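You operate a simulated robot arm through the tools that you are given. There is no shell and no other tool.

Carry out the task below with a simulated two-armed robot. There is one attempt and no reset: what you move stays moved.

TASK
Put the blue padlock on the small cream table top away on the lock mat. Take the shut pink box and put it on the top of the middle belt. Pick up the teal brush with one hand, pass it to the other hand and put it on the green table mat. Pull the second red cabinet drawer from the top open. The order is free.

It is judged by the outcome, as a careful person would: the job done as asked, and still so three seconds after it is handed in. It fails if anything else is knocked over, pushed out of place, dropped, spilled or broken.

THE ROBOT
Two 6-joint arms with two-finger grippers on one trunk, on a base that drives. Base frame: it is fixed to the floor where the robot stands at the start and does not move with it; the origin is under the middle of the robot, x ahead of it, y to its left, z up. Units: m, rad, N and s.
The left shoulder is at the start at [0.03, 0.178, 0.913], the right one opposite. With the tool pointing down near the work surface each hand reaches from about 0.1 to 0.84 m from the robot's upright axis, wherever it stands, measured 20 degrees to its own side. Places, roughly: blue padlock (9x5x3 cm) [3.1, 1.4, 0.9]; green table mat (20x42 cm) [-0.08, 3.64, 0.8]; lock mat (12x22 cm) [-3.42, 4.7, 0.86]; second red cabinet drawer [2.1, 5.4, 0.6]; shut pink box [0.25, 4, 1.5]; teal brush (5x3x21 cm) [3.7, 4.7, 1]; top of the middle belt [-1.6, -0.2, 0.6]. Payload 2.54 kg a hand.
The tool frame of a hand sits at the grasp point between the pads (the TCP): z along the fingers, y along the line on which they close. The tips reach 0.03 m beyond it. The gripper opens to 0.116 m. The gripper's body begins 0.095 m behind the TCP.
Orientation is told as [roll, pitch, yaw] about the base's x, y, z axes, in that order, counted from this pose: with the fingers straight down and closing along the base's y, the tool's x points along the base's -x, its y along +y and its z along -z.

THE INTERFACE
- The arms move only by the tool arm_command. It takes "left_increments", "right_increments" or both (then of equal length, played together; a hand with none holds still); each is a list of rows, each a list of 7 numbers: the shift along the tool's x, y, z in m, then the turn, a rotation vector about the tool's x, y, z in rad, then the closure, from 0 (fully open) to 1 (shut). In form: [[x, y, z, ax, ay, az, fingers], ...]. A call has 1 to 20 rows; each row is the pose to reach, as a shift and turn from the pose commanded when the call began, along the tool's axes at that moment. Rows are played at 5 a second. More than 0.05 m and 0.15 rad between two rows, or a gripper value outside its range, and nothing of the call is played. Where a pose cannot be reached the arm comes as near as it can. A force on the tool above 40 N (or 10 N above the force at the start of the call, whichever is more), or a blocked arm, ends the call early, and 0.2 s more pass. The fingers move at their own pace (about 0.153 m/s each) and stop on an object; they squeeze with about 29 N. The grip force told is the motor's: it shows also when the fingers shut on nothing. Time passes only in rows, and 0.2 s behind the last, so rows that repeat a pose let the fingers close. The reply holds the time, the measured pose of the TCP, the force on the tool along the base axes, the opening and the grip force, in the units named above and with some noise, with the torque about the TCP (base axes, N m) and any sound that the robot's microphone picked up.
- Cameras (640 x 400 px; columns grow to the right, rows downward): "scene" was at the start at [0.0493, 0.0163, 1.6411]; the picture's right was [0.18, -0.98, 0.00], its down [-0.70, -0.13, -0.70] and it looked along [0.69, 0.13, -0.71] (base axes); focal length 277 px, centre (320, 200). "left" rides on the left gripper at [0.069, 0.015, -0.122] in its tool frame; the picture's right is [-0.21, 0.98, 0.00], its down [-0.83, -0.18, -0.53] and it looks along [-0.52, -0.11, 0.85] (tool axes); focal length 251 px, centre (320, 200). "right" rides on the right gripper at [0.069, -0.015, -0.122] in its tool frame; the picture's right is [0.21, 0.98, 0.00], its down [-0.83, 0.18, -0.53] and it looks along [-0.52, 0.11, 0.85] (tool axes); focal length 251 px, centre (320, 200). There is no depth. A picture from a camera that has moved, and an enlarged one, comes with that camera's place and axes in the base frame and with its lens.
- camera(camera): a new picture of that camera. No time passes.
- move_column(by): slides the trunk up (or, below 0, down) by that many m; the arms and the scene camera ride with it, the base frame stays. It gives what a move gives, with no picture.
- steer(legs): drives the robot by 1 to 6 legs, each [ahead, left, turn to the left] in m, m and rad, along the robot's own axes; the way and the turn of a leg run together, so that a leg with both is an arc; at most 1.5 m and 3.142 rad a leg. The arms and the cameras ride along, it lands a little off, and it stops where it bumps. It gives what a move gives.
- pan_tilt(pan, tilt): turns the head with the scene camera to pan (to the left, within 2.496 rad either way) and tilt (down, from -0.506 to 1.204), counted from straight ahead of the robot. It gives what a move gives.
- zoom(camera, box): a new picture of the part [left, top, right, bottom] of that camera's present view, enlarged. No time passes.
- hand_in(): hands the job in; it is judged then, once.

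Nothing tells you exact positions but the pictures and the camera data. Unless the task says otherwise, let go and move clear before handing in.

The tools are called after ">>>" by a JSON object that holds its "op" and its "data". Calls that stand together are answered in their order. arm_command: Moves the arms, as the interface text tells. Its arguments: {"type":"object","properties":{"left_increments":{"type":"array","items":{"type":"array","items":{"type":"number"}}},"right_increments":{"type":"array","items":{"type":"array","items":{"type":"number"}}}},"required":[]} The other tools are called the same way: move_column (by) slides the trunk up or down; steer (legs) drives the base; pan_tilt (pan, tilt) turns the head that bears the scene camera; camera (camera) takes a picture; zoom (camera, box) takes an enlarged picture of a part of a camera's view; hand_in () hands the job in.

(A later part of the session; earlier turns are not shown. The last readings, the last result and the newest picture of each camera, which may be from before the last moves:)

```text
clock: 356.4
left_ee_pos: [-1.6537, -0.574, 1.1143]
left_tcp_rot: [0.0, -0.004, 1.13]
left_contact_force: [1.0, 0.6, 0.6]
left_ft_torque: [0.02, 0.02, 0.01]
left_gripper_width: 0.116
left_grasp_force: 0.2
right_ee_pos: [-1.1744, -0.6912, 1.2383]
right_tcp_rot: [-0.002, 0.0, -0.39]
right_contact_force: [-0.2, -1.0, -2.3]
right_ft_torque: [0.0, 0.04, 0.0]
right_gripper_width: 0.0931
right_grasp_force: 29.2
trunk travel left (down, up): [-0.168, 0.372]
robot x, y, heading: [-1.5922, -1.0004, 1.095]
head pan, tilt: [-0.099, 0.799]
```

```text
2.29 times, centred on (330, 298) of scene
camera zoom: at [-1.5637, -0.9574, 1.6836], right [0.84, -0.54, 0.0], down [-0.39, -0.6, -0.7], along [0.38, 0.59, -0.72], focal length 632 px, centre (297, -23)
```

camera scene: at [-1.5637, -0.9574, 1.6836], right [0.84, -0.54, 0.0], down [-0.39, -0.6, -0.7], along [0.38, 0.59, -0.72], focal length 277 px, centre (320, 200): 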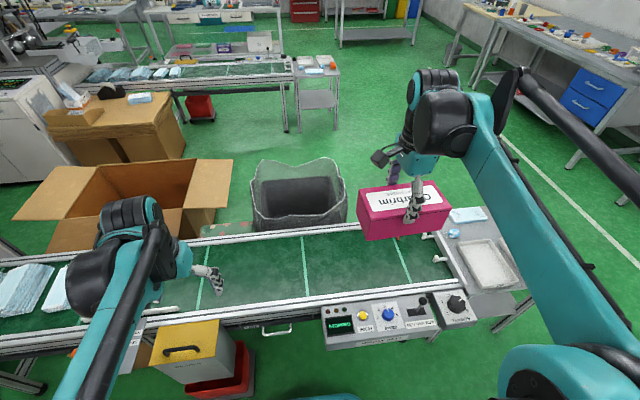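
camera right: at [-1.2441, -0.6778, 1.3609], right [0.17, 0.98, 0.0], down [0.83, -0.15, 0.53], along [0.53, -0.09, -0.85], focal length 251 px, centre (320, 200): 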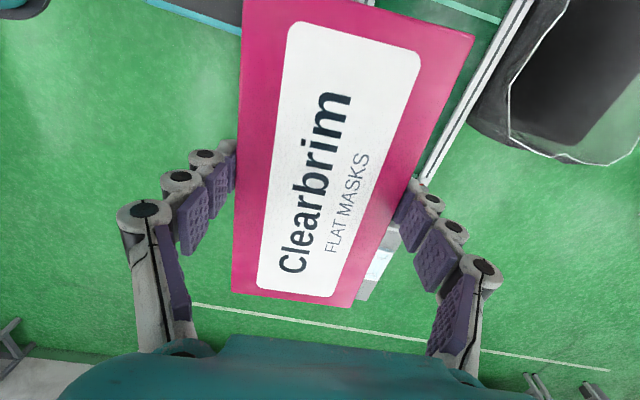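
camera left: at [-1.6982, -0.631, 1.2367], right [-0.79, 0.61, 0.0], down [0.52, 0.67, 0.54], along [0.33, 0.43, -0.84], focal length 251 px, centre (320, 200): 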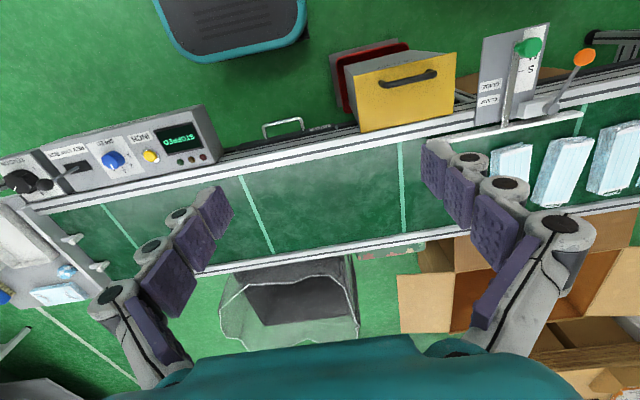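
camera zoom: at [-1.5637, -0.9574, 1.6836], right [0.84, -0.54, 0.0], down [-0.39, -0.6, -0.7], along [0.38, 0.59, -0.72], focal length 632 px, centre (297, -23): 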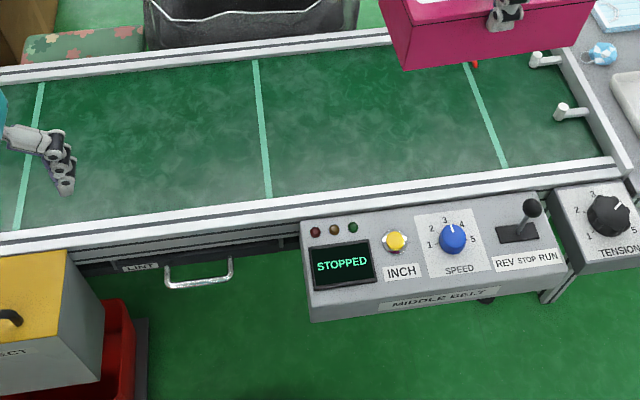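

Confirmed: the panel reads "MIDDLE BELT" and it's stopped. I'll move the box over the free belt section (about (-1.16, -0.45)) at height, aligning it with the belt.

>>> {"op": "arm_command", "data": {"right_increments": [[0.014, 0.038, 0, 0, 0, 0.01, 1], [0.028, 0.077, 0, 0, 0, 0.02, 1], [0.042, 0.115, 0, 0, 0, 0.03, 1], [0.055, 0.154, 0, 0, 0, 0.04, 1], [0.069, 0.193, 0, 0, 0, 0.05, 1], [0.083, 0.231, 0, 0, 0, 0.064, 1], [0.083, 0.231, 0.04, 0, 0, 0.064, 1], [0.083, 0.231, 0.08, 0, 0, 0.064, 1], [0.083, 0.231, 0.12, 0, 0, 0.064, 1], [0.083, 0.231, 0.16, 0, 0, 0.064, 1], [0.083, 0.231, 0.2, 0, 0, 0.064, 1], [0.083, 0.231, 0.24, 0, 0, 0.064, 1], [0.083, 0.231, 0.28, 0, 0, 0.064, 1], [0.083, 0.231, 0.28, 0, 0, 0.064, 1]]}}

>>> {"op": "camera", "data": {"camera": "right"}}

>>> {"op": "camera", "data": {"camera": "scene"}}

>>> {"op": "camera", "data": {"camera": "left"}}

```text
clock: 359.4
left_ee_pos: [-1.6534, -0.5737, 1.1138]
left_tcp_rot: [0.002, -0.002, 1.13]
left_contact_force: [-0.5, 0.1, -0.8]
left_ft_torque: [0.01, 0.0, 0.01]
left_gripper_width: 0.1162
left_grasp_force: 0.1
right_ee_pos: [-1.163, -0.4459, 0.957]
right_tcp_rot: [-0.003, 0.001, -0.455]
right_contact_force: [-0.7, 0.5, -2.2]
right_ft_torque: [0.01, 0.01, 0.01]
right_gripper_width: 0.0935
right_grasp_force: 29.1
trunk travel left (down, up): [-0.168, 0.372]
robot x, y, heading: [-1.5938, -0.999, 1.092]
head pan, tilt: [-0.099, 0.799]
```

```text
taken
camera right: at [-1.2312, -0.429, 1.0792], right [0.24, 0.97, 0.0], down [0.82, -0.2, 0.53], along [0.52, -0.13, -0.85], focal length 251 px, centre (320, 200)
```

right: 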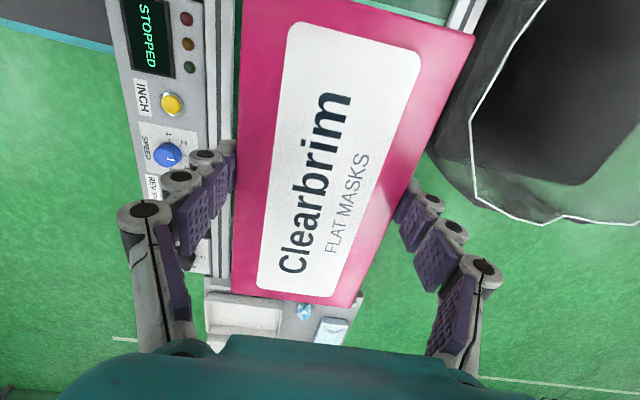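

```text
taken
camera scene: at [-1.564, -0.9577, 1.6837], right [0.84, -0.54, 0.0], down [-0.39, -0.6, -0.7], along [0.38, 0.59, -0.72], focal length 277 px, centre (320, 200)
```

scene: 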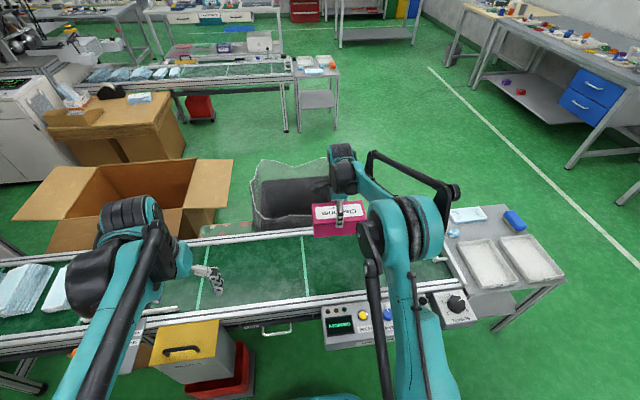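

```text
taken
camera left: at [-1.6984, -0.6312, 1.2368], right [-0.79, 0.61, 0.0], down [0.52, 0.67, 0.54], along [0.33, 0.43, -0.84], focal length 251 px, centre (320, 200)
```

left: 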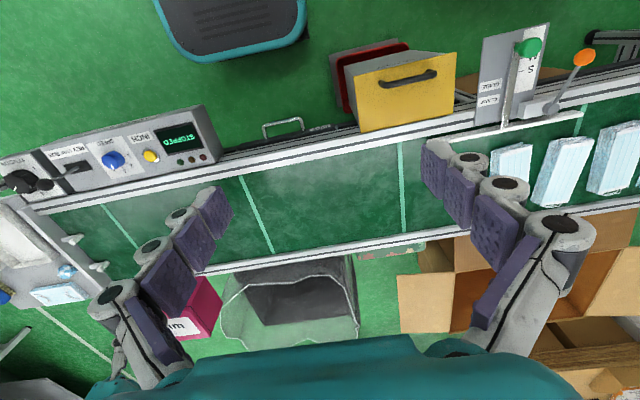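

The box is centred over the belt. I'll lower it further, then creep down until contact.

>>> {"op": "arm_command", "data": {"right_increments": [[0, 0.002, 0.04, 0, 0, 0, 1], [0, 0.004, 0.08, 0, 0, 0, 1], [0, 0.004, 0.11, 0, 0, 0, 1], [0, 0.004, 0.13, 0, 0, 0, 1], [0, 0.004, 0.14, 0, 0, 0, 1], [0, 0.004, 0.14, 0, 0, 0, 1]]}}

>>> {"op": "camera", "data": {"camera": "right"}}

>>> {"op": "zoom", "data": {"camera": "scene", "box": [260, 170, 420, 270]}}

```text
clock: 360.8
left_ee_pos: [-1.6548, -0.5751, 1.1146]
left_tcp_rot: [0.002, -0.005, 1.128]
left_contact_force: [0.3, -0.1, -0.2]
left_ft_torque: [0.0, 0.01, 0.02]
left_gripper_width: 0.116
left_grasp_force: 0.0
right_ee_pos: [-1.1604, -0.4426, 0.8203]
right_tcp_rot: [-0.001, 0.002, -0.456]
right_contact_force: [-0.7, -0.8, -2.1]
right_ft_torque: [0.0, -0.05, 0.01]
right_gripper_width: 0.0935
right_grasp_force: 29.4
trunk travel left (down, up): [-0.168, 0.372]
robot x, y, heading: [-1.5955, -0.9991, 1.093]
head pan, tilt: [-0.099, 0.799]
```

```text
taken
camera right: at [-1.2308, -0.4249, 0.9411], right [0.24, 0.97, 0.0], down [0.82, -0.2, 0.53], along [0.52, -0.13, -0.85], focal length 251 px, centre (320, 200)
```

right: 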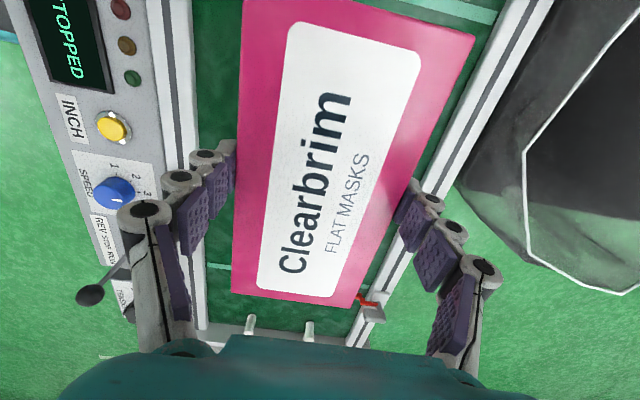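

```text
4.00 times, centred on (340, 220) of scene
camera zoom: at [-1.5636, -0.9574, 1.6837], right [0.84, -0.54, 0.0], down [-0.39, -0.6, -0.7], along [0.38, 0.59, -0.72], focal length 1107 px, centre (240, 120)
```

zoom: 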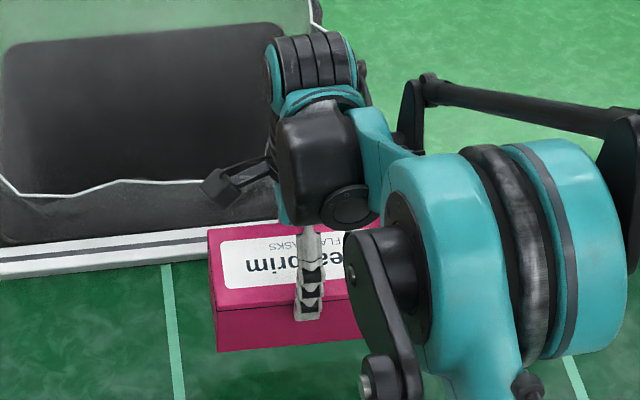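

>>> {"op": "arm_command", "data": {"right_increments": [[0, 0.003, 0.01, 0, 0, 0, 1], [0, 0.006, 0.02, 0, 0, 0, 1], [0, 0.006, 0.03, 0, 0, 0, 1], [0, 0.006, 0.03, 0, 0, 0, 1]]}}

>>> {"op": "camera", "data": {"camera": "left"}}

>>> {"op": "zoom", "data": {"camera": "scene", "box": [280, 190, 408, 270]}}

```text
clock: 361.8
left_ee_pos: [-1.6541, -0.5732, 1.1136]
left_tcp_rot: [0.002, -0.003, 1.127]
left_contact_force: [-0.5, -0.7, 0.2]
left_ft_torque: [0.01, 0.0, -0.03]
left_gripper_width: 0.116
left_grasp_force: 0.0
right_ee_pos: [-1.1591, -0.4373, 0.7897]
right_tcp_rot: [-0.002, -0.001, -0.455]
right_contact_force: [0.1, 0.9, -2.2]
right_ft_torque: [0.0, 0.01, 0.05]
right_gripper_width: 0.0933
right_grasp_force: 28.9
trunk travel left (down, up): [-0.168, 0.372]
robot x, y, heading: [-1.5943, -1.0025, 1.098]
head pan, tilt: [-0.099, 0.799]
```

```text
taken
camera left: at [-1.6983, -0.631, 1.2367], right [-0.79, 0.61, 0.0], down [0.52, 0.67, 0.54], along [0.33, 0.43, -0.84], focal length 251 px, centre (320, 200)
```

left: 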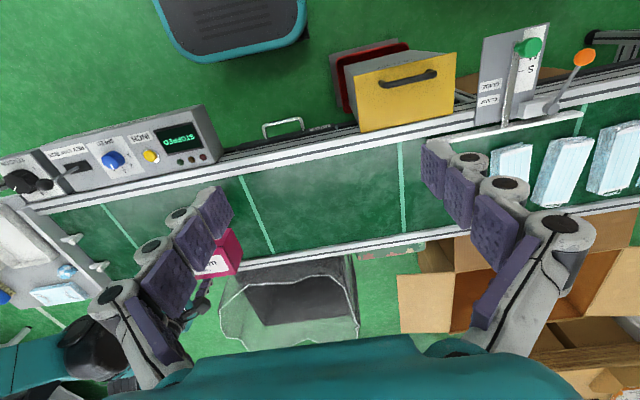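

```text
5.00 times, centred on (344, 230) of scene
camera zoom: at [-1.5637, -0.9574, 1.6837], right [0.84, -0.54, 0.0], down [-0.39, -0.6, -0.7], along [0.38, 0.59, -0.72], focal length 1383 px, centre (200, 50)
```

zoom: 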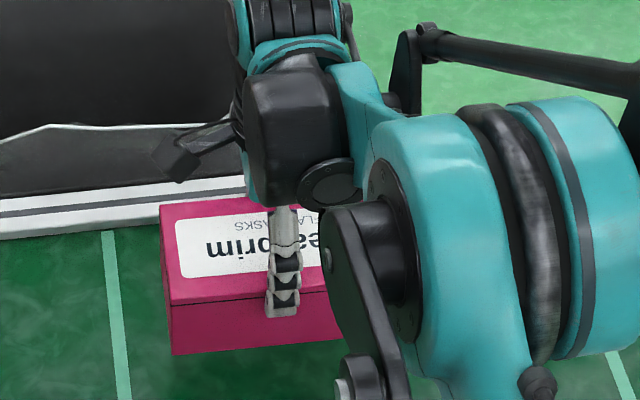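

>>> {"op": "arm_command", "data": {"right_increments": [[0, 0, 0.006, 0, 0, 0, 1], [0, 0, 0.012, 0, 0, 0, 1], [0, 0, 0.018, 0, 0, 0, 1], [0, 0, 0.018, 0, 0, 0, 1]]}}

>>> {"op": "arm_command", "data": {"right_increments": [[0, 0, 0.004, 0, 0, 0, 1], [0, 0, 0.008, 0, 0, 0, 1], [0, 0, 0.012, 0, 0, 0, 1], [0, 0, 0.012, 0, 0, 0, 1]]}}

>>> {"op": "zoom", "data": {"camera": "scene", "box": [280, 190, 408, 270]}}

```text
clock: 362.8
left_ee_pos: [-1.6557, -0.5741, 1.1143]
left_tcp_rot: [0.002, -0.003, 1.128]
left_contact_force: [0.3, -0.3, 0.1]
left_ft_torque: [0.01, 0.01, 0.0]
left_gripper_width: 0.116
left_grasp_force: 0.2
right_ee_pos: [-1.1591, -0.4381, 0.7701]
right_tcp_rot: [-0.001, 0.0, -0.455]
right_contact_force: [-0.1, 0.0, -1.8]
right_ft_torque: [0.0, -0.02, 0.01]
right_gripper_width: 0.093
right_grasp_force: 29.0
trunk travel left (down, up): [-0.168, 0.372]
robot x, y, heading: [-1.5905, -1.0004, 1.091]
head pan, tilt: [-0.099, 0.799]
```

```text
clock: 363.8
left_ee_pos: [-1.6531, -0.5751, 1.1154]
left_tcp_rot: [0.003, -0.004, 1.127]
left_contact_force: [0.2, 0.0, 0.6]
left_ft_torque: [-0.01, 0.02, -0.02]
left_gripper_width: 0.1159
left_grasp_force: 0.1
right_ee_pos: [-1.1588, -0.4384, 0.7587]
right_tcp_rot: [-0.002, 0.001, -0.456]
right_contact_force: [0.5, 0.1, -1.8]
right_ft_torque: [0.02, 0.0, 0.01]
right_gripper_width: 0.0933
right_grasp_force: 28.8
trunk travel left (down, up): [-0.168, 0.372]
robot x, y, heading: [-1.5937, -1.0021, 1.092]
head pan, tilt: [-0.099, 0.799]
```

```text
5.00 times, centred on (344, 230) of scene
camera zoom: at [-1.5636, -0.9573, 1.6836], right [0.84, -0.54, 0.0], down [-0.39, -0.6, -0.7], along [0.38, 0.59, -0.72], focal length 1383 px, centre (200, 50)
```

zoom: 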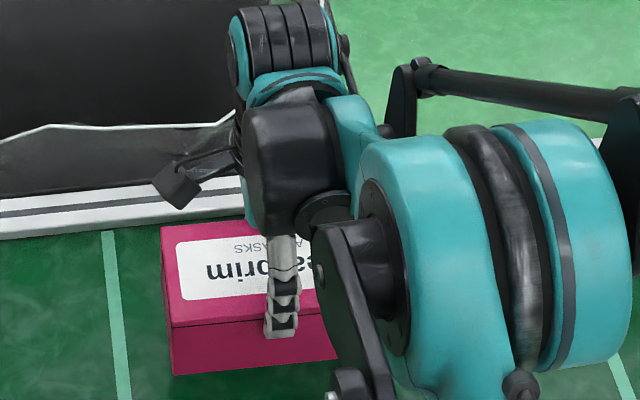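

>>> {"op": "arm_command", "data": {"right_increments": [[0, 0, 0.004, 0, 0, 0, 1], [0, 0, 0.008, 0, 0, 0, 1], [0, 0, 0.012, 0, 0, 0, 1], [0, 0, 0.012, 0, 0, 0, 1]]}}

>>> {"op": "arm_command", "data": {"right_increments": [[0, 0, 0.004, 0, 0, 0, 1], [0, 0, 0.008, 0, 0, 0, 1], [0, 0, 0.008, 0, 0, 0, 1]]}}

```text
clock: 364.8
left_ee_pos: [-1.6539, -0.5738, 1.1148]
left_tcp_rot: [0.003, -0.004, 1.128]
left_contact_force: [0.0, 0.4, -0.4]
left_ft_torque: [0.02, 0.01, -0.02]
left_gripper_width: 0.116
left_grasp_force: 0.1
right_ee_pos: [-1.1592, -0.4369, 0.7464]
right_tcp_rot: [-0.002, 0.0, -0.455]
right_contact_force: [-0.1, 0.3, -2.2]
right_ft_torque: [-0.02, 0.0, -0.03]
right_gripper_width: 0.0931
right_grasp_force: 29.0
trunk travel left (down, up): [-0.168, 0.372]
robot x, y, heading: [-1.5969, -0.9955, 1.096]
head pan, tilt: [-0.099, 0.799]
```

```text
clock: 365.6
left_ee_pos: [-1.655, -0.5735, 1.1135]
left_tcp_rot: [0.001, -0.005, 1.129]
left_contact_force: [-0.1, -0.4, -0.1]
left_ft_torque: [0.02, -0.01, 0.03]
left_gripper_width: 0.1162
left_grasp_force: 0.1
right_ee_pos: [-1.1585, -0.4375, 0.7394]
right_tcp_rot: [-0.001, 0.0, -0.455]
right_contact_force: [-0.4, -0.7, -3.0]
right_ft_torque: [0.02, 0.0, 0.0]
right_gripper_width: 0.0932
right_grasp_force: 28.4
trunk travel left (down, up): [-0.168, 0.372]
robot x, y, heading: [-1.5943, -1.0007, 1.101]
head pan, tilt: [-0.099, 0.799]
```

>>> {"op": "arm_command", "data": {"right_increments": [[0, 0, 0.004, 0, 0, 0, 1], [0, 0, 0.008, 0, 0, 0, 1], [0, 0, 0.008, 0, 0, 0, 1]]}}

>>> {"op": "arm_command", "data": {"right_increments": [[0, 0, 0.004, 0, 0, 0, 1], [0, 0, 0.008, 0, 0, 0, 1], [0, 0, 0.008, 0, 0, 0, 1]]}}

>>> {"op": "zoom", "data": {"camera": "scene", "box": [280, 190, 408, 270]}}

>>> {"op": "camera", "data": {"camera": "right"}}

```text
clock: 366.4
left_ee_pos: [-1.6546, -0.5746, 1.1138]
left_tcp_rot: [0.004, -0.003, 1.13]
left_contact_force: [-0.3, 0.6, 0.8]
left_ft_torque: [0.02, 0.01, 0.0]
left_gripper_width: 0.116
left_grasp_force: 0.0
right_ee_pos: [-1.1575, -0.4381, 0.7307]
right_tcp_rot: [-0.003, 0.0, -0.455]
right_contact_force: [0.2, 0.8, -0.9]
right_ft_torque: [0.01, 0.02, 0.02]
right_gripper_width: 0.0931
right_grasp_force: 28.9
trunk travel left (down, up): [-0.168, 0.372]
robot x, y, heading: [-1.5937, -0.999, 1.095]
head pan, tilt: [-0.099, 0.799]
```

```text
clock: 367.1
left_ee_pos: [-1.6553, -0.5747, 1.1145]
left_tcp_rot: [0.002, -0.005, 1.128]
left_contact_force: [0.2, 0.0, 0.1]
left_ft_torque: [0.02, -0.06, 0.01]
left_gripper_width: 0.1159
left_grasp_force: 0.0
right_ee_pos: [-1.1584, -0.4365, 0.7225]
right_tcp_rot: [0.0, 0.0, -0.454]
right_contact_force: [0.2, 0.3, -1.5]
right_ft_torque: [0.0, 0.07, 0.0]
right_gripper_width: 0.0934
right_grasp_force: 29.2
trunk travel left (down, up): [-0.168, 0.372]
robot x, y, heading: [-1.594, -0.9996, 1.095]
head pan, tilt: [-0.099, 0.799]
```

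```text
5.00 times, centred on (344, 230) of scene
camera zoom: at [-1.5636, -0.9573, 1.6836], right [0.84, -0.54, 0.0], down [-0.39, -0.6, -0.7], along [0.38, 0.59, -0.72], focal length 1383 px, centre (200, 50)
```

zoom: 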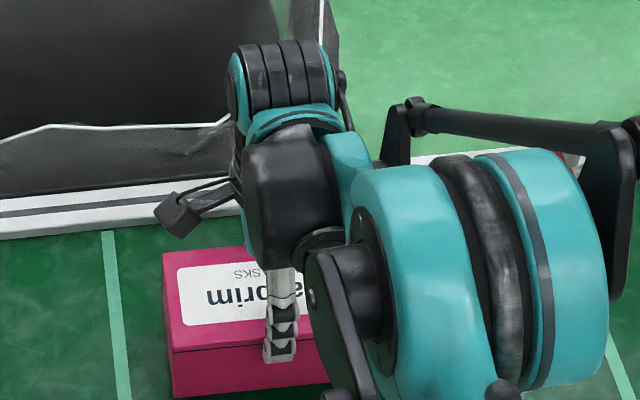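

```text
taken
camera right: at [-1.2277, -0.4202, 0.8442], right [0.24, 0.97, 0.0], down [0.82, -0.2, 0.53], along [0.52, -0.13, -0.85], focal length 251 px, centre (320, 200)
```

right: 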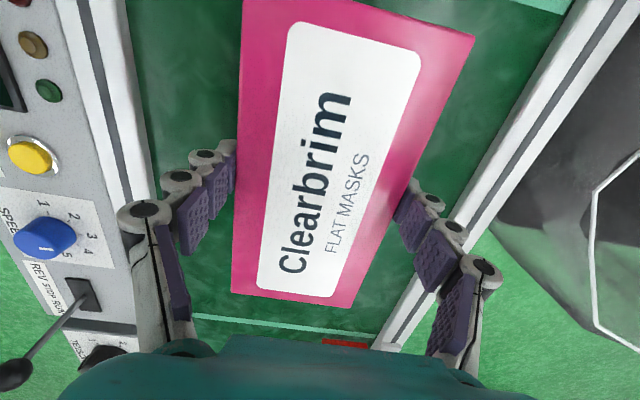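

>>> {"op": "arm_command", "data": {"right_increments": [[0, 0, 0.004, 0, 0, 0, 1], [0, 0, 0.008, 0, 0, 0, 1], [0, 0, 0.008, 0, 0, 0, 1]]}}

>>> {"op": "arm_command", "data": {"right_increments": [[0, 0, 0.003, 0, 0, 0, 1], [0, 0, 0.006, 0, 0, 0, 1], [0, 0, 0.006, 0, 0, 0, 1]]}}

>>> {"op": "arm_command", "data": {"right_increments": [[0, 0, 0.003, 0, 0, 0, 1], [0, 0, 0.006, 0, 0, 0, 1], [0, 0, 0.006, 0, 0, 0, 1]]}}

```text
clock: 367.9
left_ee_pos: [-1.6547, -0.5733, 1.1138]
left_tcp_rot: [0.002, -0.005, 1.13]
left_contact_force: [0.5, -0.4, 0.2]
left_ft_torque: [-0.01, 0.0, 0.0]
left_gripper_width: 0.1161
left_grasp_force: 0.0
right_ee_pos: [-1.1579, -0.438, 0.715]
right_tcp_rot: [0.0, -0.001, -0.457]
right_contact_force: [0.4, -0.1, -2.5]
right_ft_torque: [0.01, -0.01, 0.02]
right_gripper_width: 0.0935
right_grasp_force: 29.2
trunk travel left (down, up): [-0.168, 0.372]
robot x, y, heading: [-1.5923, -1.0006, 1.096]
head pan, tilt: [-0.099, 0.799]
```

```text
clock: 368.8
left_ee_pos: [-1.6536, -0.5742, 1.1147]
left_tcp_rot: [0.0, -0.004, 1.13]
left_contact_force: [0.4, 0.1, 0.3]
left_ft_torque: [-0.02, -0.03, 0.0]
left_gripper_width: 0.1161
left_grasp_force: 0.1
right_ee_pos: [-1.1591, -0.4379, 0.7078]
right_tcp_rot: [-0.003, 0.0, -0.455]
right_contact_force: [-0.7, 0.2, -2.4]
right_ft_torque: [0.02, -0.03, 0.02]
right_gripper_width: 0.0932
right_grasp_force: 29.0
trunk travel left (down, up): [-0.168, 0.372]
robot x, y, heading: [-1.5877, -0.9982, 1.095]
head pan, tilt: [-0.099, 0.799]
```

```text
clock: 369.6
left_ee_pos: [-1.6543, -0.5756, 1.1132]
left_tcp_rot: [0.002, -0.004, 1.129]
left_contact_force: [0.4, -0.3, -0.5]
left_ft_torque: [-0.02, -0.01, -0.02]
left_gripper_width: 0.1159
left_grasp_force: 0.1
right_ee_pos: [-1.1591, -0.4362, 0.7022]
right_tcp_rot: [-0.002, 0.001, -0.454]
right_contact_force: [-0.2, 0.1, -2.1]
right_ft_torque: [0.03, 0.03, 0.0]
right_gripper_width: 0.0931
right_grasp_force: 29.6
trunk travel left (down, up): [-0.168, 0.372]
robot x, y, heading: [-1.5962, -1.0014, 1.096]
head pan, tilt: [-0.099, 0.799]
```

>>> {"op": "arm_command", "data": {"right_increments": [[0, 0, 0.003, 0, 0, 0, 1], [0, 0, 0.006, 0, 0, 0, 1], [0, 0, 0.006, 0, 0, 0, 1]]}}

>>> {"op": "zoom", "data": {"camera": "scene", "box": [280, 190, 408, 270]}}

>>> {"op": "camera", "data": {"camera": "right"}}

>>> {"op": "camera", "data": {"camera": "left"}}

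```text
clock: 370.4
left_ee_pos: [-1.6553, -0.5762, 1.1138]
left_tcp_rot: [0.002, -0.002, 1.131]
left_contact_force: [0.0, 0.3, 0.9]
left_ft_torque: [-0.06, -0.02, 0.03]
left_gripper_width: 0.1161
left_grasp_force: 0.0
right_ee_pos: [-1.158, -0.4373, 0.6984]
right_tcp_rot: [0.0, 0.001, -0.453]
right_contact_force: [0.2, 5.3, 19.6]
right_ft_torque: [0.19, -0.03, 0.08]
right_gripper_width: 0.0936
right_grasp_force: 28.8
trunk travel left (down, up): [-0.168, 0.372]
robot x, y, heading: [-1.5906, -1.0001, 1.095]
head pan, tilt: [-0.099, 0.799]
```

```text
5.00 times, centred on (344, 230) of scene
camera zoom: at [-1.5653, -0.9588, 1.6839], right [0.84, -0.54, 0.0], down [-0.39, -0.6, -0.7], along [0.38, 0.59, -0.72], focal length 1383 px, centre (200, 50)
```

zoom: 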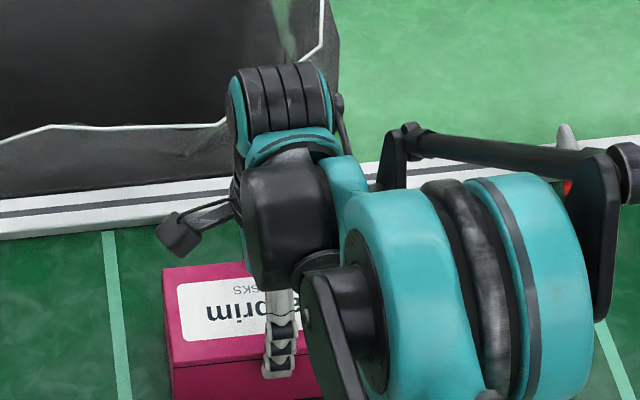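

```text
taken
camera right: at [-1.2279, -0.4202, 0.8201], right [0.24, 0.97, 0.0], down [0.82, -0.2, 0.53], along [0.52, -0.13, -0.85], focal length 251 px, centre (320, 200)
```

right: 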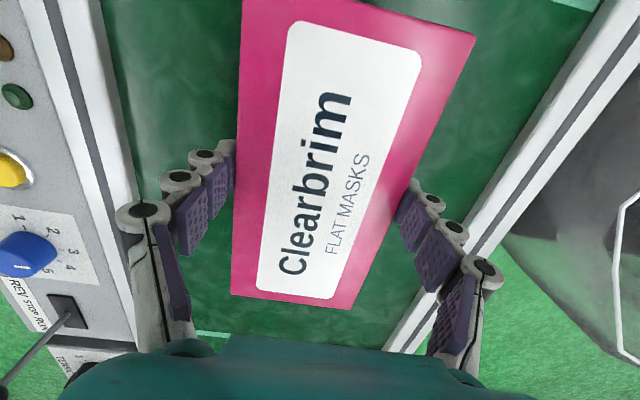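

```text
taken
camera left: at [-1.6995, -0.6319, 1.2371], right [-0.79, 0.61, 0.0], down [0.52, 0.67, 0.54], along [0.33, 0.43, -0.84], focal length 251 px, centre (320, 200)
```

left: 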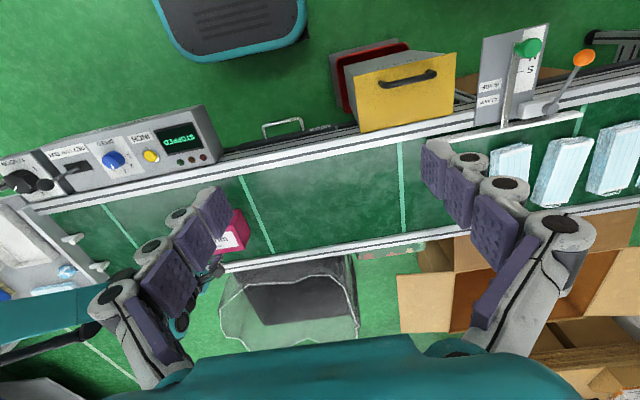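

Contact with the belt (20 N). I'll ease off, open the fingers, and rise straight up.

>>> {"op": "arm_command", "data": {"right_increments": [[0, 0, -0.001, 0, 0, 0, 0.9], [0, 0, -0.001, 0, 0, 0, 0.5], [0, 0, -0.001, 0, 0, 0, 0.1], [0, 0, -0.001, 0, 0, 0, 0], [0, 0, -0.001, 0, 0, 0, 0], [0, 0, -0.02, 0, 0, 0, 0], [0, 0, -0.05, 0, 0, 0, 0], [0, 0, -0.09, 0, 0, 0, 0], [0, 0, -0.13, 0, 0, 0, 0], [0, 0, -0.17, 0, 0, 0, 0], [0, 0, -0.21, 0, 0, 0, 0], [0, 0, -0.25, 0, 0, 0, 0], [0, 0, -0.29, 0, 0, 0, 0], [0, 0, -0.33, 0, 0, 0, 0], [0, 0, -0.37, 0, 0, 0, 0], [0, 0, -0.4, 0, 0, 0, 0]]}}

>>> {"op": "camera", "data": {"camera": "right"}}

>>> {"op": "camera", "data": {"camera": "scene"}}

```text
clock: 373.8
left_ee_pos: [-1.6553, -0.5745, 1.1146]
left_tcp_rot: [0.001, -0.005, 1.128]
left_contact_force: [-0.1, 0.5, 0.7]
left_ft_torque: [-0.01, -0.01, -0.01]
left_gripper_width: 0.1159
left_grasp_force: 0.1
right_ee_pos: [-1.1591, -0.4376, 1.0944]
right_tcp_rot: [-0.001, 0.001, -0.455]
right_contact_force: [0.4, -0.3, -1.1]
right_ft_torque: [-0.03, -0.01, 0.02]
right_gripper_width: 0.1159
right_grasp_force: 0.1
trunk travel left (down, up): [-0.168, 0.372]
robot x, y, heading: [-1.5969, -0.9993, 1.094]
head pan, tilt: [-0.099, 0.799]
```

```text
taken
camera right: at [-1.2282, -0.4205, 1.2175], right [0.24, 0.97, 0.0], down [0.82, -0.2, 0.53], along [0.52, -0.13, -0.85], focal length 251 px, centre (320, 200)
```

right: 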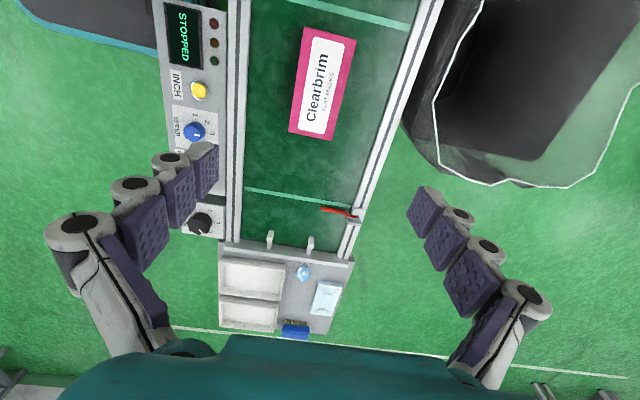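

```text
taken
camera scene: at [-1.5642, -0.958, 1.6837], right [0.84, -0.54, 0.0], down [-0.39, -0.6, -0.7], along [0.38, 0.59, -0.72], focal length 277 px, centre (320, 200)
```

scene: 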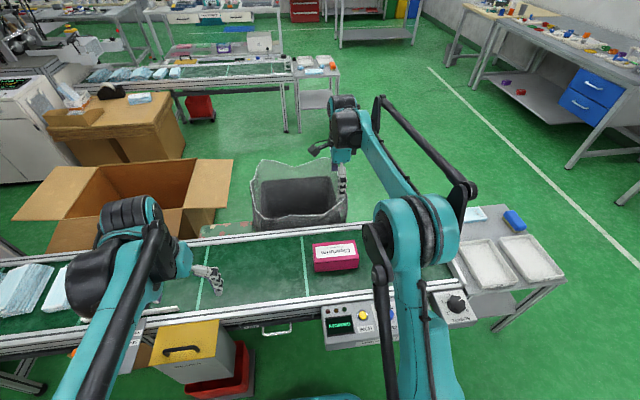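

The pink box sits squarely on the middle belt. Now I'll retract the right arm to its standard pose for the brush task.

>>> {"op": "arm_command", "data": {"right_increments": [[-0.01, -0.029, 0, 0, 0, -0.14, 0], [-0.02, -0.058, 0, 0, 0, -0.28, 0], [-0.03, -0.088, 0, 0, 0, -0.42, 0], [-0.04, -0.117, 0, 0, 0, -0.56, 0], [-0.05, -0.146, 0, 0, 0, -0.7, 0], [-0.06, -0.175, 0, 0, 0, -0.84, 0], [-0.072, -0.205, 0, 0, 0, -0.98, 0], [-0.083, -0.234, 0, 0, 0, -1.12, 0], [-0.093, -0.263, 0, 0, 0, -1.26, 0], [-0.104, -0.293, 0, 0, 0, -1.4, 0], [-0.114, -0.322, 0, 0, 0, -1.549, 0], [-0.114, -0.322, 0, 0, 0, -1.549, 0]]}}

>>> {"op": "camera", "data": {"camera": "scene"}}

```text
clock: 376.4
left_ee_pos: [-1.6532, -0.575, 1.1144]
left_tcp_rot: [0.002, 0.0, 1.129]
left_contact_force: [0.8, -0.2, -0.3]
left_ft_torque: [-0.01, 0.03, -0.01]
left_gripper_width: 0.1159
left_grasp_force: 0.0
right_ee_pos: [-1.1973, -0.7748, 1.0955]
right_tcp_rot: [0.001, 0.002, 1.096]
right_contact_force: [0.0, 1.6, 0.2]
right_ft_torque: [-0.01, -0.02, 0.01]
right_gripper_width: 0.1159
right_grasp_force: 0.0
trunk travel left (down, up): [-0.168, 0.372]
robot x, y, heading: [-1.5937, -1.002, 1.095]
head pan, tilt: [-0.099, 0.799]
```

```text
taken
camera scene: at [-1.5635, -0.9567, 1.6836], right [0.84, -0.54, 0.0], down [-0.39, -0.6, -0.7], along [0.38, 0.58, -0.72], focal length 277 px, centre (320, 200)
```

scene: 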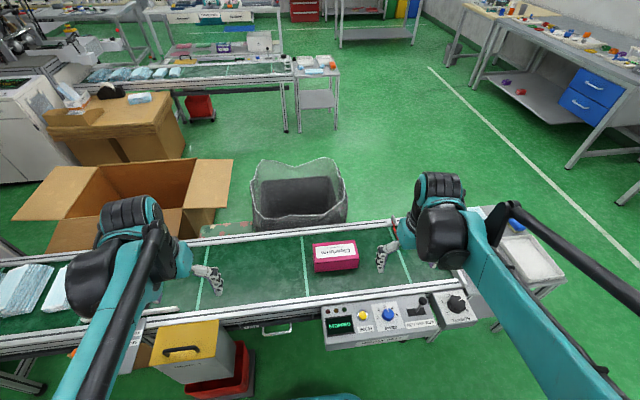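

Three of the four jobs are done. Now for the brush: I'll drive back to the open lane and north toward the gap.

>>> {"op": "steer", "data": {"legs": [[-0.02, -0.85, 0.01], [0, -0.85, 0], [1.3, 0, 0], [1.3, 0, 0]]}}

>>> {"op": "steer", "data": {"legs": [[1.25, 0, 0]]}}

```text
clock: 397.0
left_ee_pos: [1.0446, 0.9068, 1.113]
left_tcp_rot: [0.002, -0.004, 1.113]
left_contact_force: [0.1, -0.1, 0.6]
left_ft_torque: [0.04, 0.01, -0.04]
left_gripper_width: 0.116
left_grasp_force: 0.0
right_ee_pos: [1.4997, 0.7003, 1.0969]
right_tcp_rot: [0.0, 0.001, 1.079]
right_contact_force: [-0.3, -0.2, 0.2]
right_ft_torque: [0.03, 0.0, -0.02]
right_gripper_width: 0.1158
right_grasp_force: 0.0
trunk travel left (down, up): [-0.168, 0.372]
robot x, y, heading: [1.0979, 0.4822, 1.084]
head pan, tilt: [-0.099, 0.799]
```

```text
clock: 403.4
left_ee_pos: [1.641, 2.0168, 1.114]
left_tcp_rot: [0.001, -0.003, 1.109]
left_contact_force: [-0.8, 0.5, -0.5]
left_ft_torque: [0.0, -0.02, -0.02]
left_gripper_width: 0.1158
left_grasp_force: 0.1
right_ee_pos: [2.0951, 1.8079, 1.0962]
right_tcp_rot: [0.001, 0.003, 1.077]
right_contact_force: [0.3, -0.1, -0.2]
right_ft_torque: [-0.01, 0.01, 0.0]
right_gripper_width: 0.116
right_grasp_force: 0.0
trunk travel left (down, up): [-0.168, 0.372]
robot x, y, heading: [1.6932, 1.5905, 1.077]
head pan, tilt: [-0.099, 0.799]
```

>>> {"op": "steer", "data": {"legs": [[0.05, 1.45, 0], [0, 0, -1.531]]}}

>>> {"op": "move_column", "data": {"by": 0.15}}

>>> {"op": "pan_tilt", "data": {"pan": 1.4, "tilt": 0.6}}

>>> {"op": "camera", "data": {"camera": "scene"}}

```text
clock: 414.4
left_ee_pos: [0.8659, 2.393, 1.1137]
left_tcp_rot: [0.002, -0.003, -0.444]
left_contact_force: [-0.3, 0.0, 0.3]
left_ft_torque: [0.02, -0.03, 0.02]
left_gripper_width: 0.1161
left_grasp_force: 0.1
right_ee_pos: [0.6649, 1.934, 1.0976]
right_tcp_rot: [-0.001, 0.0, -0.479]
right_contact_force: [1.1, 0.9, 1.2]
right_ft_torque: [0.02, 0.02, -0.01]
right_gripper_width: 0.1161
right_grasp_force: 0.1
trunk travel left (down, up): [-0.168, 0.372]
robot x, y, heading: [0.4404, 2.3299, -0.478]
head pan, tilt: [-0.099, 0.799]
```

```text
clock: 416.1
left_ee_pos: [0.8655, 2.3914, 1.2648]
left_tcp_rot: [0.003, -0.004, -0.444]
left_contact_force: [-0.8, 0.1, 0.8]
left_ft_torque: [-0.01, 0.04, 0.01]
left_gripper_width: 0.1159
left_grasp_force: 0.1
right_ee_pos: [0.6652, 1.9338, 1.2464]
right_tcp_rot: [0.001, 0.001, -0.477]
right_contact_force: [0.4, 0.2, -0.2]
right_ft_torque: [0.01, -0.01, 0.0]
right_gripper_width: 0.116
right_grasp_force: 0.0
trunk travel left (down, up): [-0.318, 0.222]
robot x, y, heading: [0.4405, 2.328, -0.474]
head pan, tilt: [-0.099, 0.799]
```

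```text
clock: 417.7
left_ee_pos: [0.867, 2.3914, 1.2637]
left_tcp_rot: [0.001, -0.004, -0.442]
left_contact_force: [0.6, 0.3, -1.2]
left_ft_torque: [0.0, 0.0, 0.03]
left_gripper_width: 0.1156
left_grasp_force: 0.0
right_ee_pos: [0.6642, 1.9337, 1.2475]
right_tcp_rot: [0.001, 0.002, -0.479]
right_contact_force: [0.4, 0.6, 0.8]
right_ft_torque: [0.0, 0.01, -0.01]
right_gripper_width: 0.1157
right_grasp_force: 0.0
trunk travel left (down, up): [-0.318, 0.222]
robot x, y, heading: [0.4425, 2.3287, -0.475]
head pan, tilt: [1.4, 0.6]
```

```text
taken
camera scene: at [0.467, 2.4171, 1.8505], right [0.8, -0.6, 0.0], down [-0.34, -0.45, -0.83], along [0.5, 0.66, -0.57], focal length 277 px, centre (320, 200)
```

scene: 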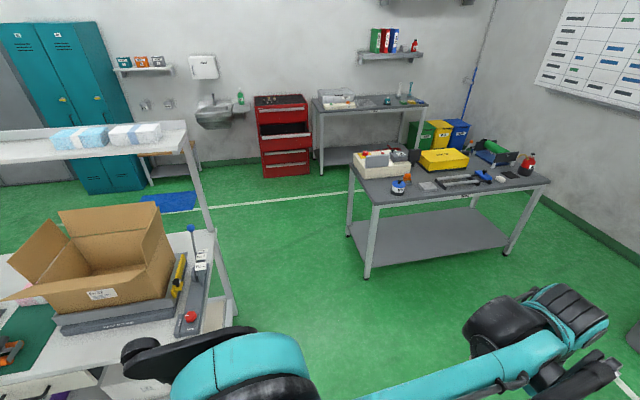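

>>> {"op": "steer", "data": {"legs": [[-0.02, 0.6, 0.02], [0, 1.0, 0], [0, 1.0, 0]]}}

>>> {"op": "pan_tilt", "data": {"pan": 0.6, "tilt": 0.6}}

>>> {"op": "camera", "data": {"camera": "scene"}}

```text
clock: 430.6
left_ee_pos: [2.0018, 4.7181, 1.265]
left_tcp_rot: [0.002, -0.004, -0.448]
left_contact_force: [0.6, -0.5, -0.1]
left_ft_torque: [-0.02, -0.03, 0.0]
left_gripper_width: 0.116
left_grasp_force: 0.1
right_ee_pos: [1.7986, 4.2626, 1.2472]
right_tcp_rot: [0.0, 0.001, -0.483]
right_contact_force: [-0.7, -1.6, 0.8]
right_ft_torque: [0.03, 0.02, 0.02]
right_gripper_width: 0.1158
right_grasp_force: 0.0
trunk travel left (down, up): [-0.318, 0.222]
robot x, y, heading: [1.5736, 4.6627, -0.478]
head pan, tilt: [1.4, 0.6]
```

```text
clock: 431.8
left_ee_pos: [2.0016, 4.7178, 1.2647]
left_tcp_rot: [0.002, -0.003, -0.448]
left_contact_force: [-0.5, -0.4, 0.0]
left_ft_torque: [0.0, 0.03, 0.06]
left_gripper_width: 0.116
left_grasp_force: 0.2
right_ee_pos: [1.799, 4.2619, 1.2458]
right_tcp_rot: [-0.001, 0.001, -0.484]
right_contact_force: [0.5, -0.4, 1.1]
right_ft_torque: [0.01, 0.0, 0.02]
right_gripper_width: 0.116
right_grasp_force: 0.1
trunk travel left (down, up): [-0.318, 0.222]
robot x, y, heading: [1.5809, 4.6578, -0.481]
head pan, tilt: [0.6, 0.6]
```

```text
taken
camera scene: at [1.6371, 4.6861, 1.8505], right [0.12, -0.99, 0.0], down [-0.56, -0.07, -0.82], along [0.82, 0.1, -0.57], focal length 277 px, centre (320, 200)
```

scene: 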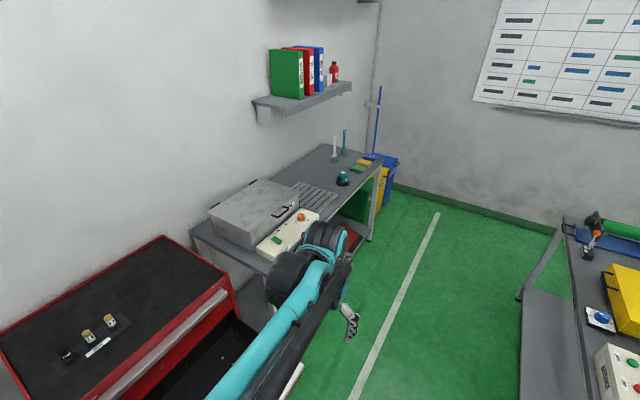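

The teal brush stands in a holder near the far end of the back bench, around (3.70, 4.75, 1.0). I'll drive along the aisle and turn to face it.

>>> {"op": "steer", "data": {"legs": [[0, 0.15, 0.024], [1.0, 0, 0], [0.62, 0, 0]]}}

>>> {"op": "pan_tilt", "data": {"pan": 1.2, "tilt": 0.7}}

>>> {"op": "camera", "data": {"camera": "scene"}}

```text
clock: 441.0
left_ee_pos: [3.5137, 4.1155, 1.2633]
left_tcp_rot: [0.001, -0.004, -0.449]
left_contact_force: [0.3, -0.6, 0.0]
left_ft_torque: [0.01, 0.01, 0.02]
left_gripper_width: 0.1161
left_grasp_force: 0.1
right_ee_pos: [3.3099, 3.658, 1.245]
right_tcp_rot: [-0.001, 0.002, -0.484]
right_contact_force: [0.4, 0.1, -0.2]
right_ft_torque: [-0.01, 0.0, 0.0]
right_gripper_width: 0.1159
right_grasp_force: 0.0
trunk travel left (down, up): [-0.318, 0.222]
robot x, y, heading: [3.0858, 4.0584, -0.483]
head pan, tilt: [0.6, 0.6]
```

```text
clock: 442.0
left_ee_pos: [3.5136, 4.1154, 1.2635]
left_tcp_rot: [0.004, -0.004, -0.447]
left_contact_force: [-0.3, 0.8, -0.5]
left_ft_torque: [-0.01, 0.0, -0.03]
left_gripper_width: 0.1159
left_grasp_force: 0.0
right_ee_pos: [3.3096, 3.6585, 1.2468]
right_tcp_rot: [0.0, 0.001, -0.482]
right_contact_force: [-0.4, -0.1, -0.2]
right_ft_torque: [0.01, -0.04, 0.0]
right_gripper_width: 0.1158
right_grasp_force: 0.0
trunk travel left (down, up): [-0.318, 0.222]
robot x, y, heading: [3.0894, 4.0584, -0.479]
head pan, tilt: [1.201, 0.7]
```

```text
taken
camera scene: at [3.1246, 4.1282, 1.8419], right [0.66, -0.75, 0.0], down [-0.48, -0.42, -0.77], along [0.58, 0.5, -0.64], focal length 277 px, centre (320, 200)
```

scene: 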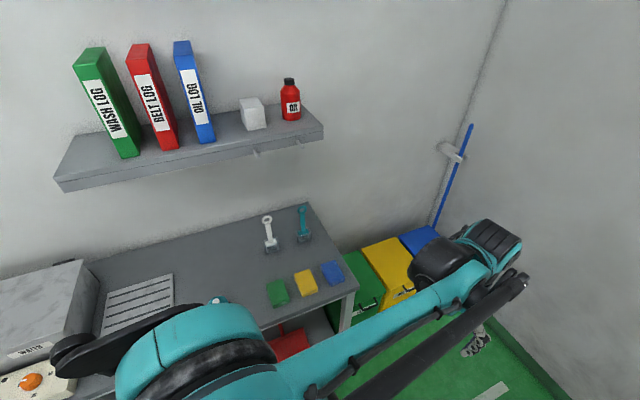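

I see the teal brush standing upright beside a white one, with three sponges in front of them. I'll turn to face the bench and zoom in.

>>> {"op": "steer", "data": {"legs": [[0, 0, 1.595]]}}

>>> {"op": "pan_tilt", "data": {"pan": -0.3, "tilt": 0.7}}

>>> {"op": "camera", "data": {"camera": "scene"}}

>>> {"op": "camera", "data": {"camera": "right"}}

```text
clock: 446.2
left_ee_pos: [3.0403, 4.4835, 1.2644]
left_tcp_rot: [0.001, -0.003, 1.096]
left_contact_force: [-0.1, 0.5, -0.4]
left_ft_torque: [-0.01, 0.02, 0.0]
left_gripper_width: 0.1161
left_grasp_force: 0.1
right_ee_pos: [3.4918, 4.2707, 1.2461]
right_tcp_rot: [0.001, 0.002, 1.062]
right_contact_force: [0.4, 0.5, -0.4]
right_ft_torque: [0.0, 0.0, -0.02]
right_gripper_width: 0.116
right_grasp_force: 0.1
trunk travel left (down, up): [-0.318, 0.222]
robot x, y, heading: [3.0863, 4.056, 1.065]
head pan, tilt: [1.201, 0.7]
```

```text
clock: 447.8
left_ee_pos: [3.0395, 4.4847, 1.2638]
left_tcp_rot: [0.002, -0.003, 1.096]
left_contact_force: [0.8, 0.3, -0.4]
left_ft_torque: [-0.01, -0.04, 0.01]
left_gripper_width: 0.116
left_grasp_force: 0.1
right_ee_pos: [3.4925, 4.2689, 1.2457]
right_tcp_rot: [0.001, 0.002, 1.06]
right_contact_force: [-1.0, -1.0, -0.1]
right_ft_torque: [0.01, 0.0, 0.0]
right_gripper_width: 0.1162
right_grasp_force: 0.1
trunk travel left (down, up): [-0.318, 0.222]
robot x, y, heading: [3.0888, 4.056, 1.065]
head pan, tilt: [-0.3, 0.7]
```

```text
taken
camera scene: at [3.1338, 4.0912, 1.8419], right [0.69, -0.72, 0.0], down [-0.47, -0.45, -0.76], along [0.55, 0.53, -0.64], focal length 277 px, centre (320, 200)
```

scene: 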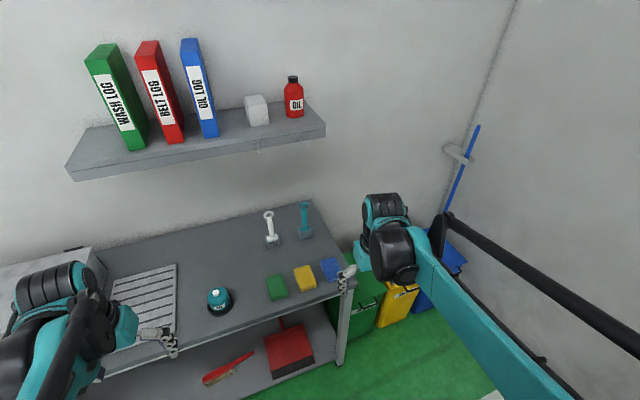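

```text
taken
camera right: at [3.4711, 4.202, 1.3686], right [-0.96, 0.29, 0.0], down [0.24, 0.81, 0.53], along [0.15, 0.51, -0.85], focal length 251 px, centre (320, 200)
```

right: 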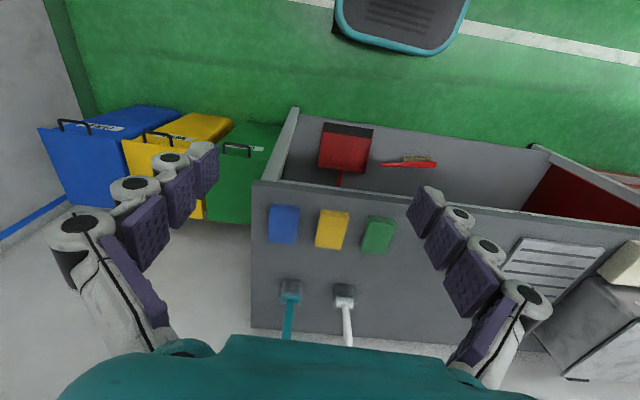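

>>> {"op": "zoom", "data": {"camera": "scene", "box": [240, 185, 352, 255]}}

>>> {"op": "zoom", "data": {"camera": "right", "box": [230, 250, 390, 350]}}

```text
5.71 times, centred on (296, 220) of scene
camera zoom: at [3.1338, 4.0912, 1.8419], right [0.69, -0.72, 0.0], down [-0.47, -0.45, -0.76], along [0.55, 0.53, -0.64], focal length 1581 px, centre (457, 86)
```

zoom: 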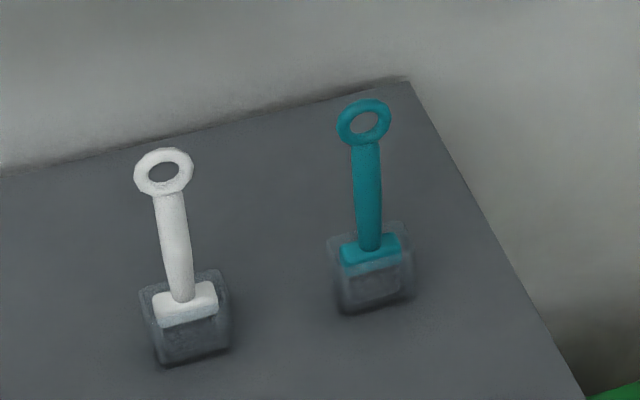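

```text
4.00 times, centred on (310, 300) of right
camera zoom: at [3.4711, 4.202, 1.3686], right [-0.96, 0.29, 0.0], down [0.24, 0.81, 0.53], along [0.15, 0.51, -0.85], focal length 1006 px, centre (360, -200)
```

zoom: 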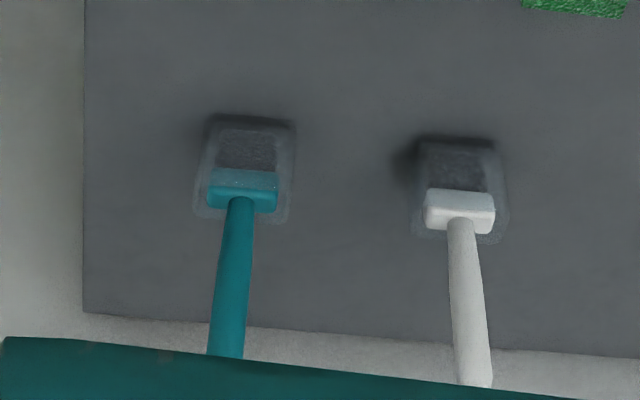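

The teal brush stands in a clear cup at (3.72, 4.755): handle from z≈0.93 to 1.045, ring on top, under a wall shelf. Plan: grip the upper handle with the right gripper pitched 45°, lift it out, then pass to the left hand. I'll move closer and lower the trunk a bit.

>>> {"op": "steer", "data": {"legs": [[0.1, 0, 0.03]]}}

>>> {"op": "move_column", "data": {"by": -0.1}}

>>> {"op": "arm_command", "data": {"right_increments": [[-0.02, 0, 0, 0, -0.13, 0, 0], [-0.05, 0, 0, 0, -0.26, 0, 0], [-0.08, 0, 0, 0, -0.39, 0, 0], [-0.11, 0, 0, 0, -0.52, 0, 0], [-0.14, 0, 0, 0, -0.65, 0, 0], [-0.17, 0, 0, 0, -0.785, 0, 0], [-0.17, 0, 0, 0, -0.785, 0, 0]]}}

>>> {"op": "camera", "data": {"camera": "right"}}

>>> {"op": "camera", "data": {"camera": "scene"}}

```text
clock: 448.9
left_ee_pos: [3.0737, 4.5701, 1.2632]
left_tcp_rot: [0.003, -0.002, 1.13]
left_contact_force: [-0.3, -0.3, -0.5]
left_ft_torque: [-0.03, 0.04, 0.02]
left_gripper_width: 0.116
left_grasp_force: 0.2
right_ee_pos: [3.5321, 4.3692, 1.2454]
right_tcp_rot: [-0.001, 0.001, 1.095]
right_contact_force: [-0.4, 0.6, -0.4]
right_ft_torque: [-0.05, 0.04, 0.01]
right_gripper_width: 0.116
right_grasp_force: 0.0
trunk travel left (down, up): [-0.318, 0.222]
robot x, y, heading: [3.1366, 4.1417, 1.094]
head pan, tilt: [-0.3, 0.7]
```

```text
clock: 450.2
left_ee_pos: [3.0725, 4.5701, 1.1648]
left_tcp_rot: [0.004, -0.002, 1.129]
left_contact_force: [0.2, -0.7, 0.0]
left_ft_torque: [0.01, 0.04, -0.02]
left_gripper_width: 0.1159
left_grasp_force: 0.1
right_ee_pos: [3.5306, 4.3679, 1.1463]
right_tcp_rot: [0.0, 0.002, 1.093]
right_contact_force: [-0.2, -0.9, 0.6]
right_ft_torque: [0.02, -0.02, 0.0]
right_gripper_width: 0.1159
right_grasp_force: 0.0
trunk travel left (down, up): [-0.218, 0.322]
robot x, y, heading: [3.1315, 4.146, 1.094]
head pan, tilt: [-0.3, 0.7]
```

```text
clock: 451.8
left_ee_pos: [3.0728, 4.5696, 1.1635]
left_tcp_rot: [0.003, -0.004, 1.13]
left_contact_force: [-0.4, -0.3, 0.9]
left_ft_torque: [-0.01, -0.01, -0.04]
left_gripper_width: 0.1161
left_grasp_force: 0.2
right_ee_pos: [3.6078, 4.5204, 1.147]
right_tcp_rot: [0.0, -0.783, 1.093]
right_contact_force: [-0.3, 0.1, -1.2]
right_ft_torque: [0.01, 0.0, 0.0]
right_gripper_width: 0.116
right_grasp_force: 0.0
trunk travel left (down, up): [-0.218, 0.322]
robot x, y, heading: [3.1324, 4.1455, 1.098]
head pan, tilt: [-0.3, 0.7]
```

```text
taken
camera right: at [3.5591, 4.3937, 1.1852], right [-0.94, 0.31, -0.15], down [-0.07, 0.27, 0.96], along [0.34, 0.91, -0.23], focal length 251 px, centre (320, 200)
```

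right: 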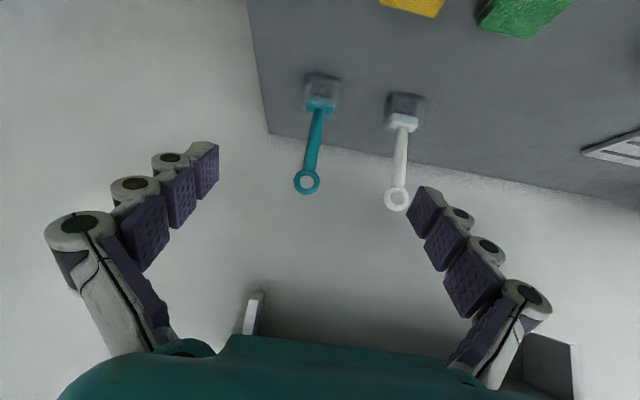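

```text
taken
camera scene: at [3.1789, 4.1792, 1.7419], right [0.71, -0.7, 0.0], down [-0.45, -0.46, -0.77], along [0.54, 0.55, -0.64], focal length 277 px, centre (320, 200)
```

scene: 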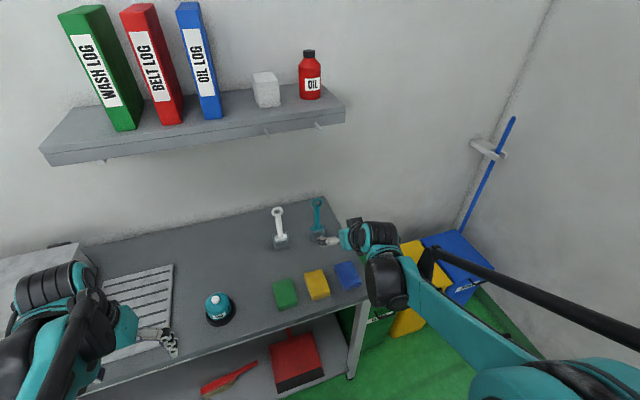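

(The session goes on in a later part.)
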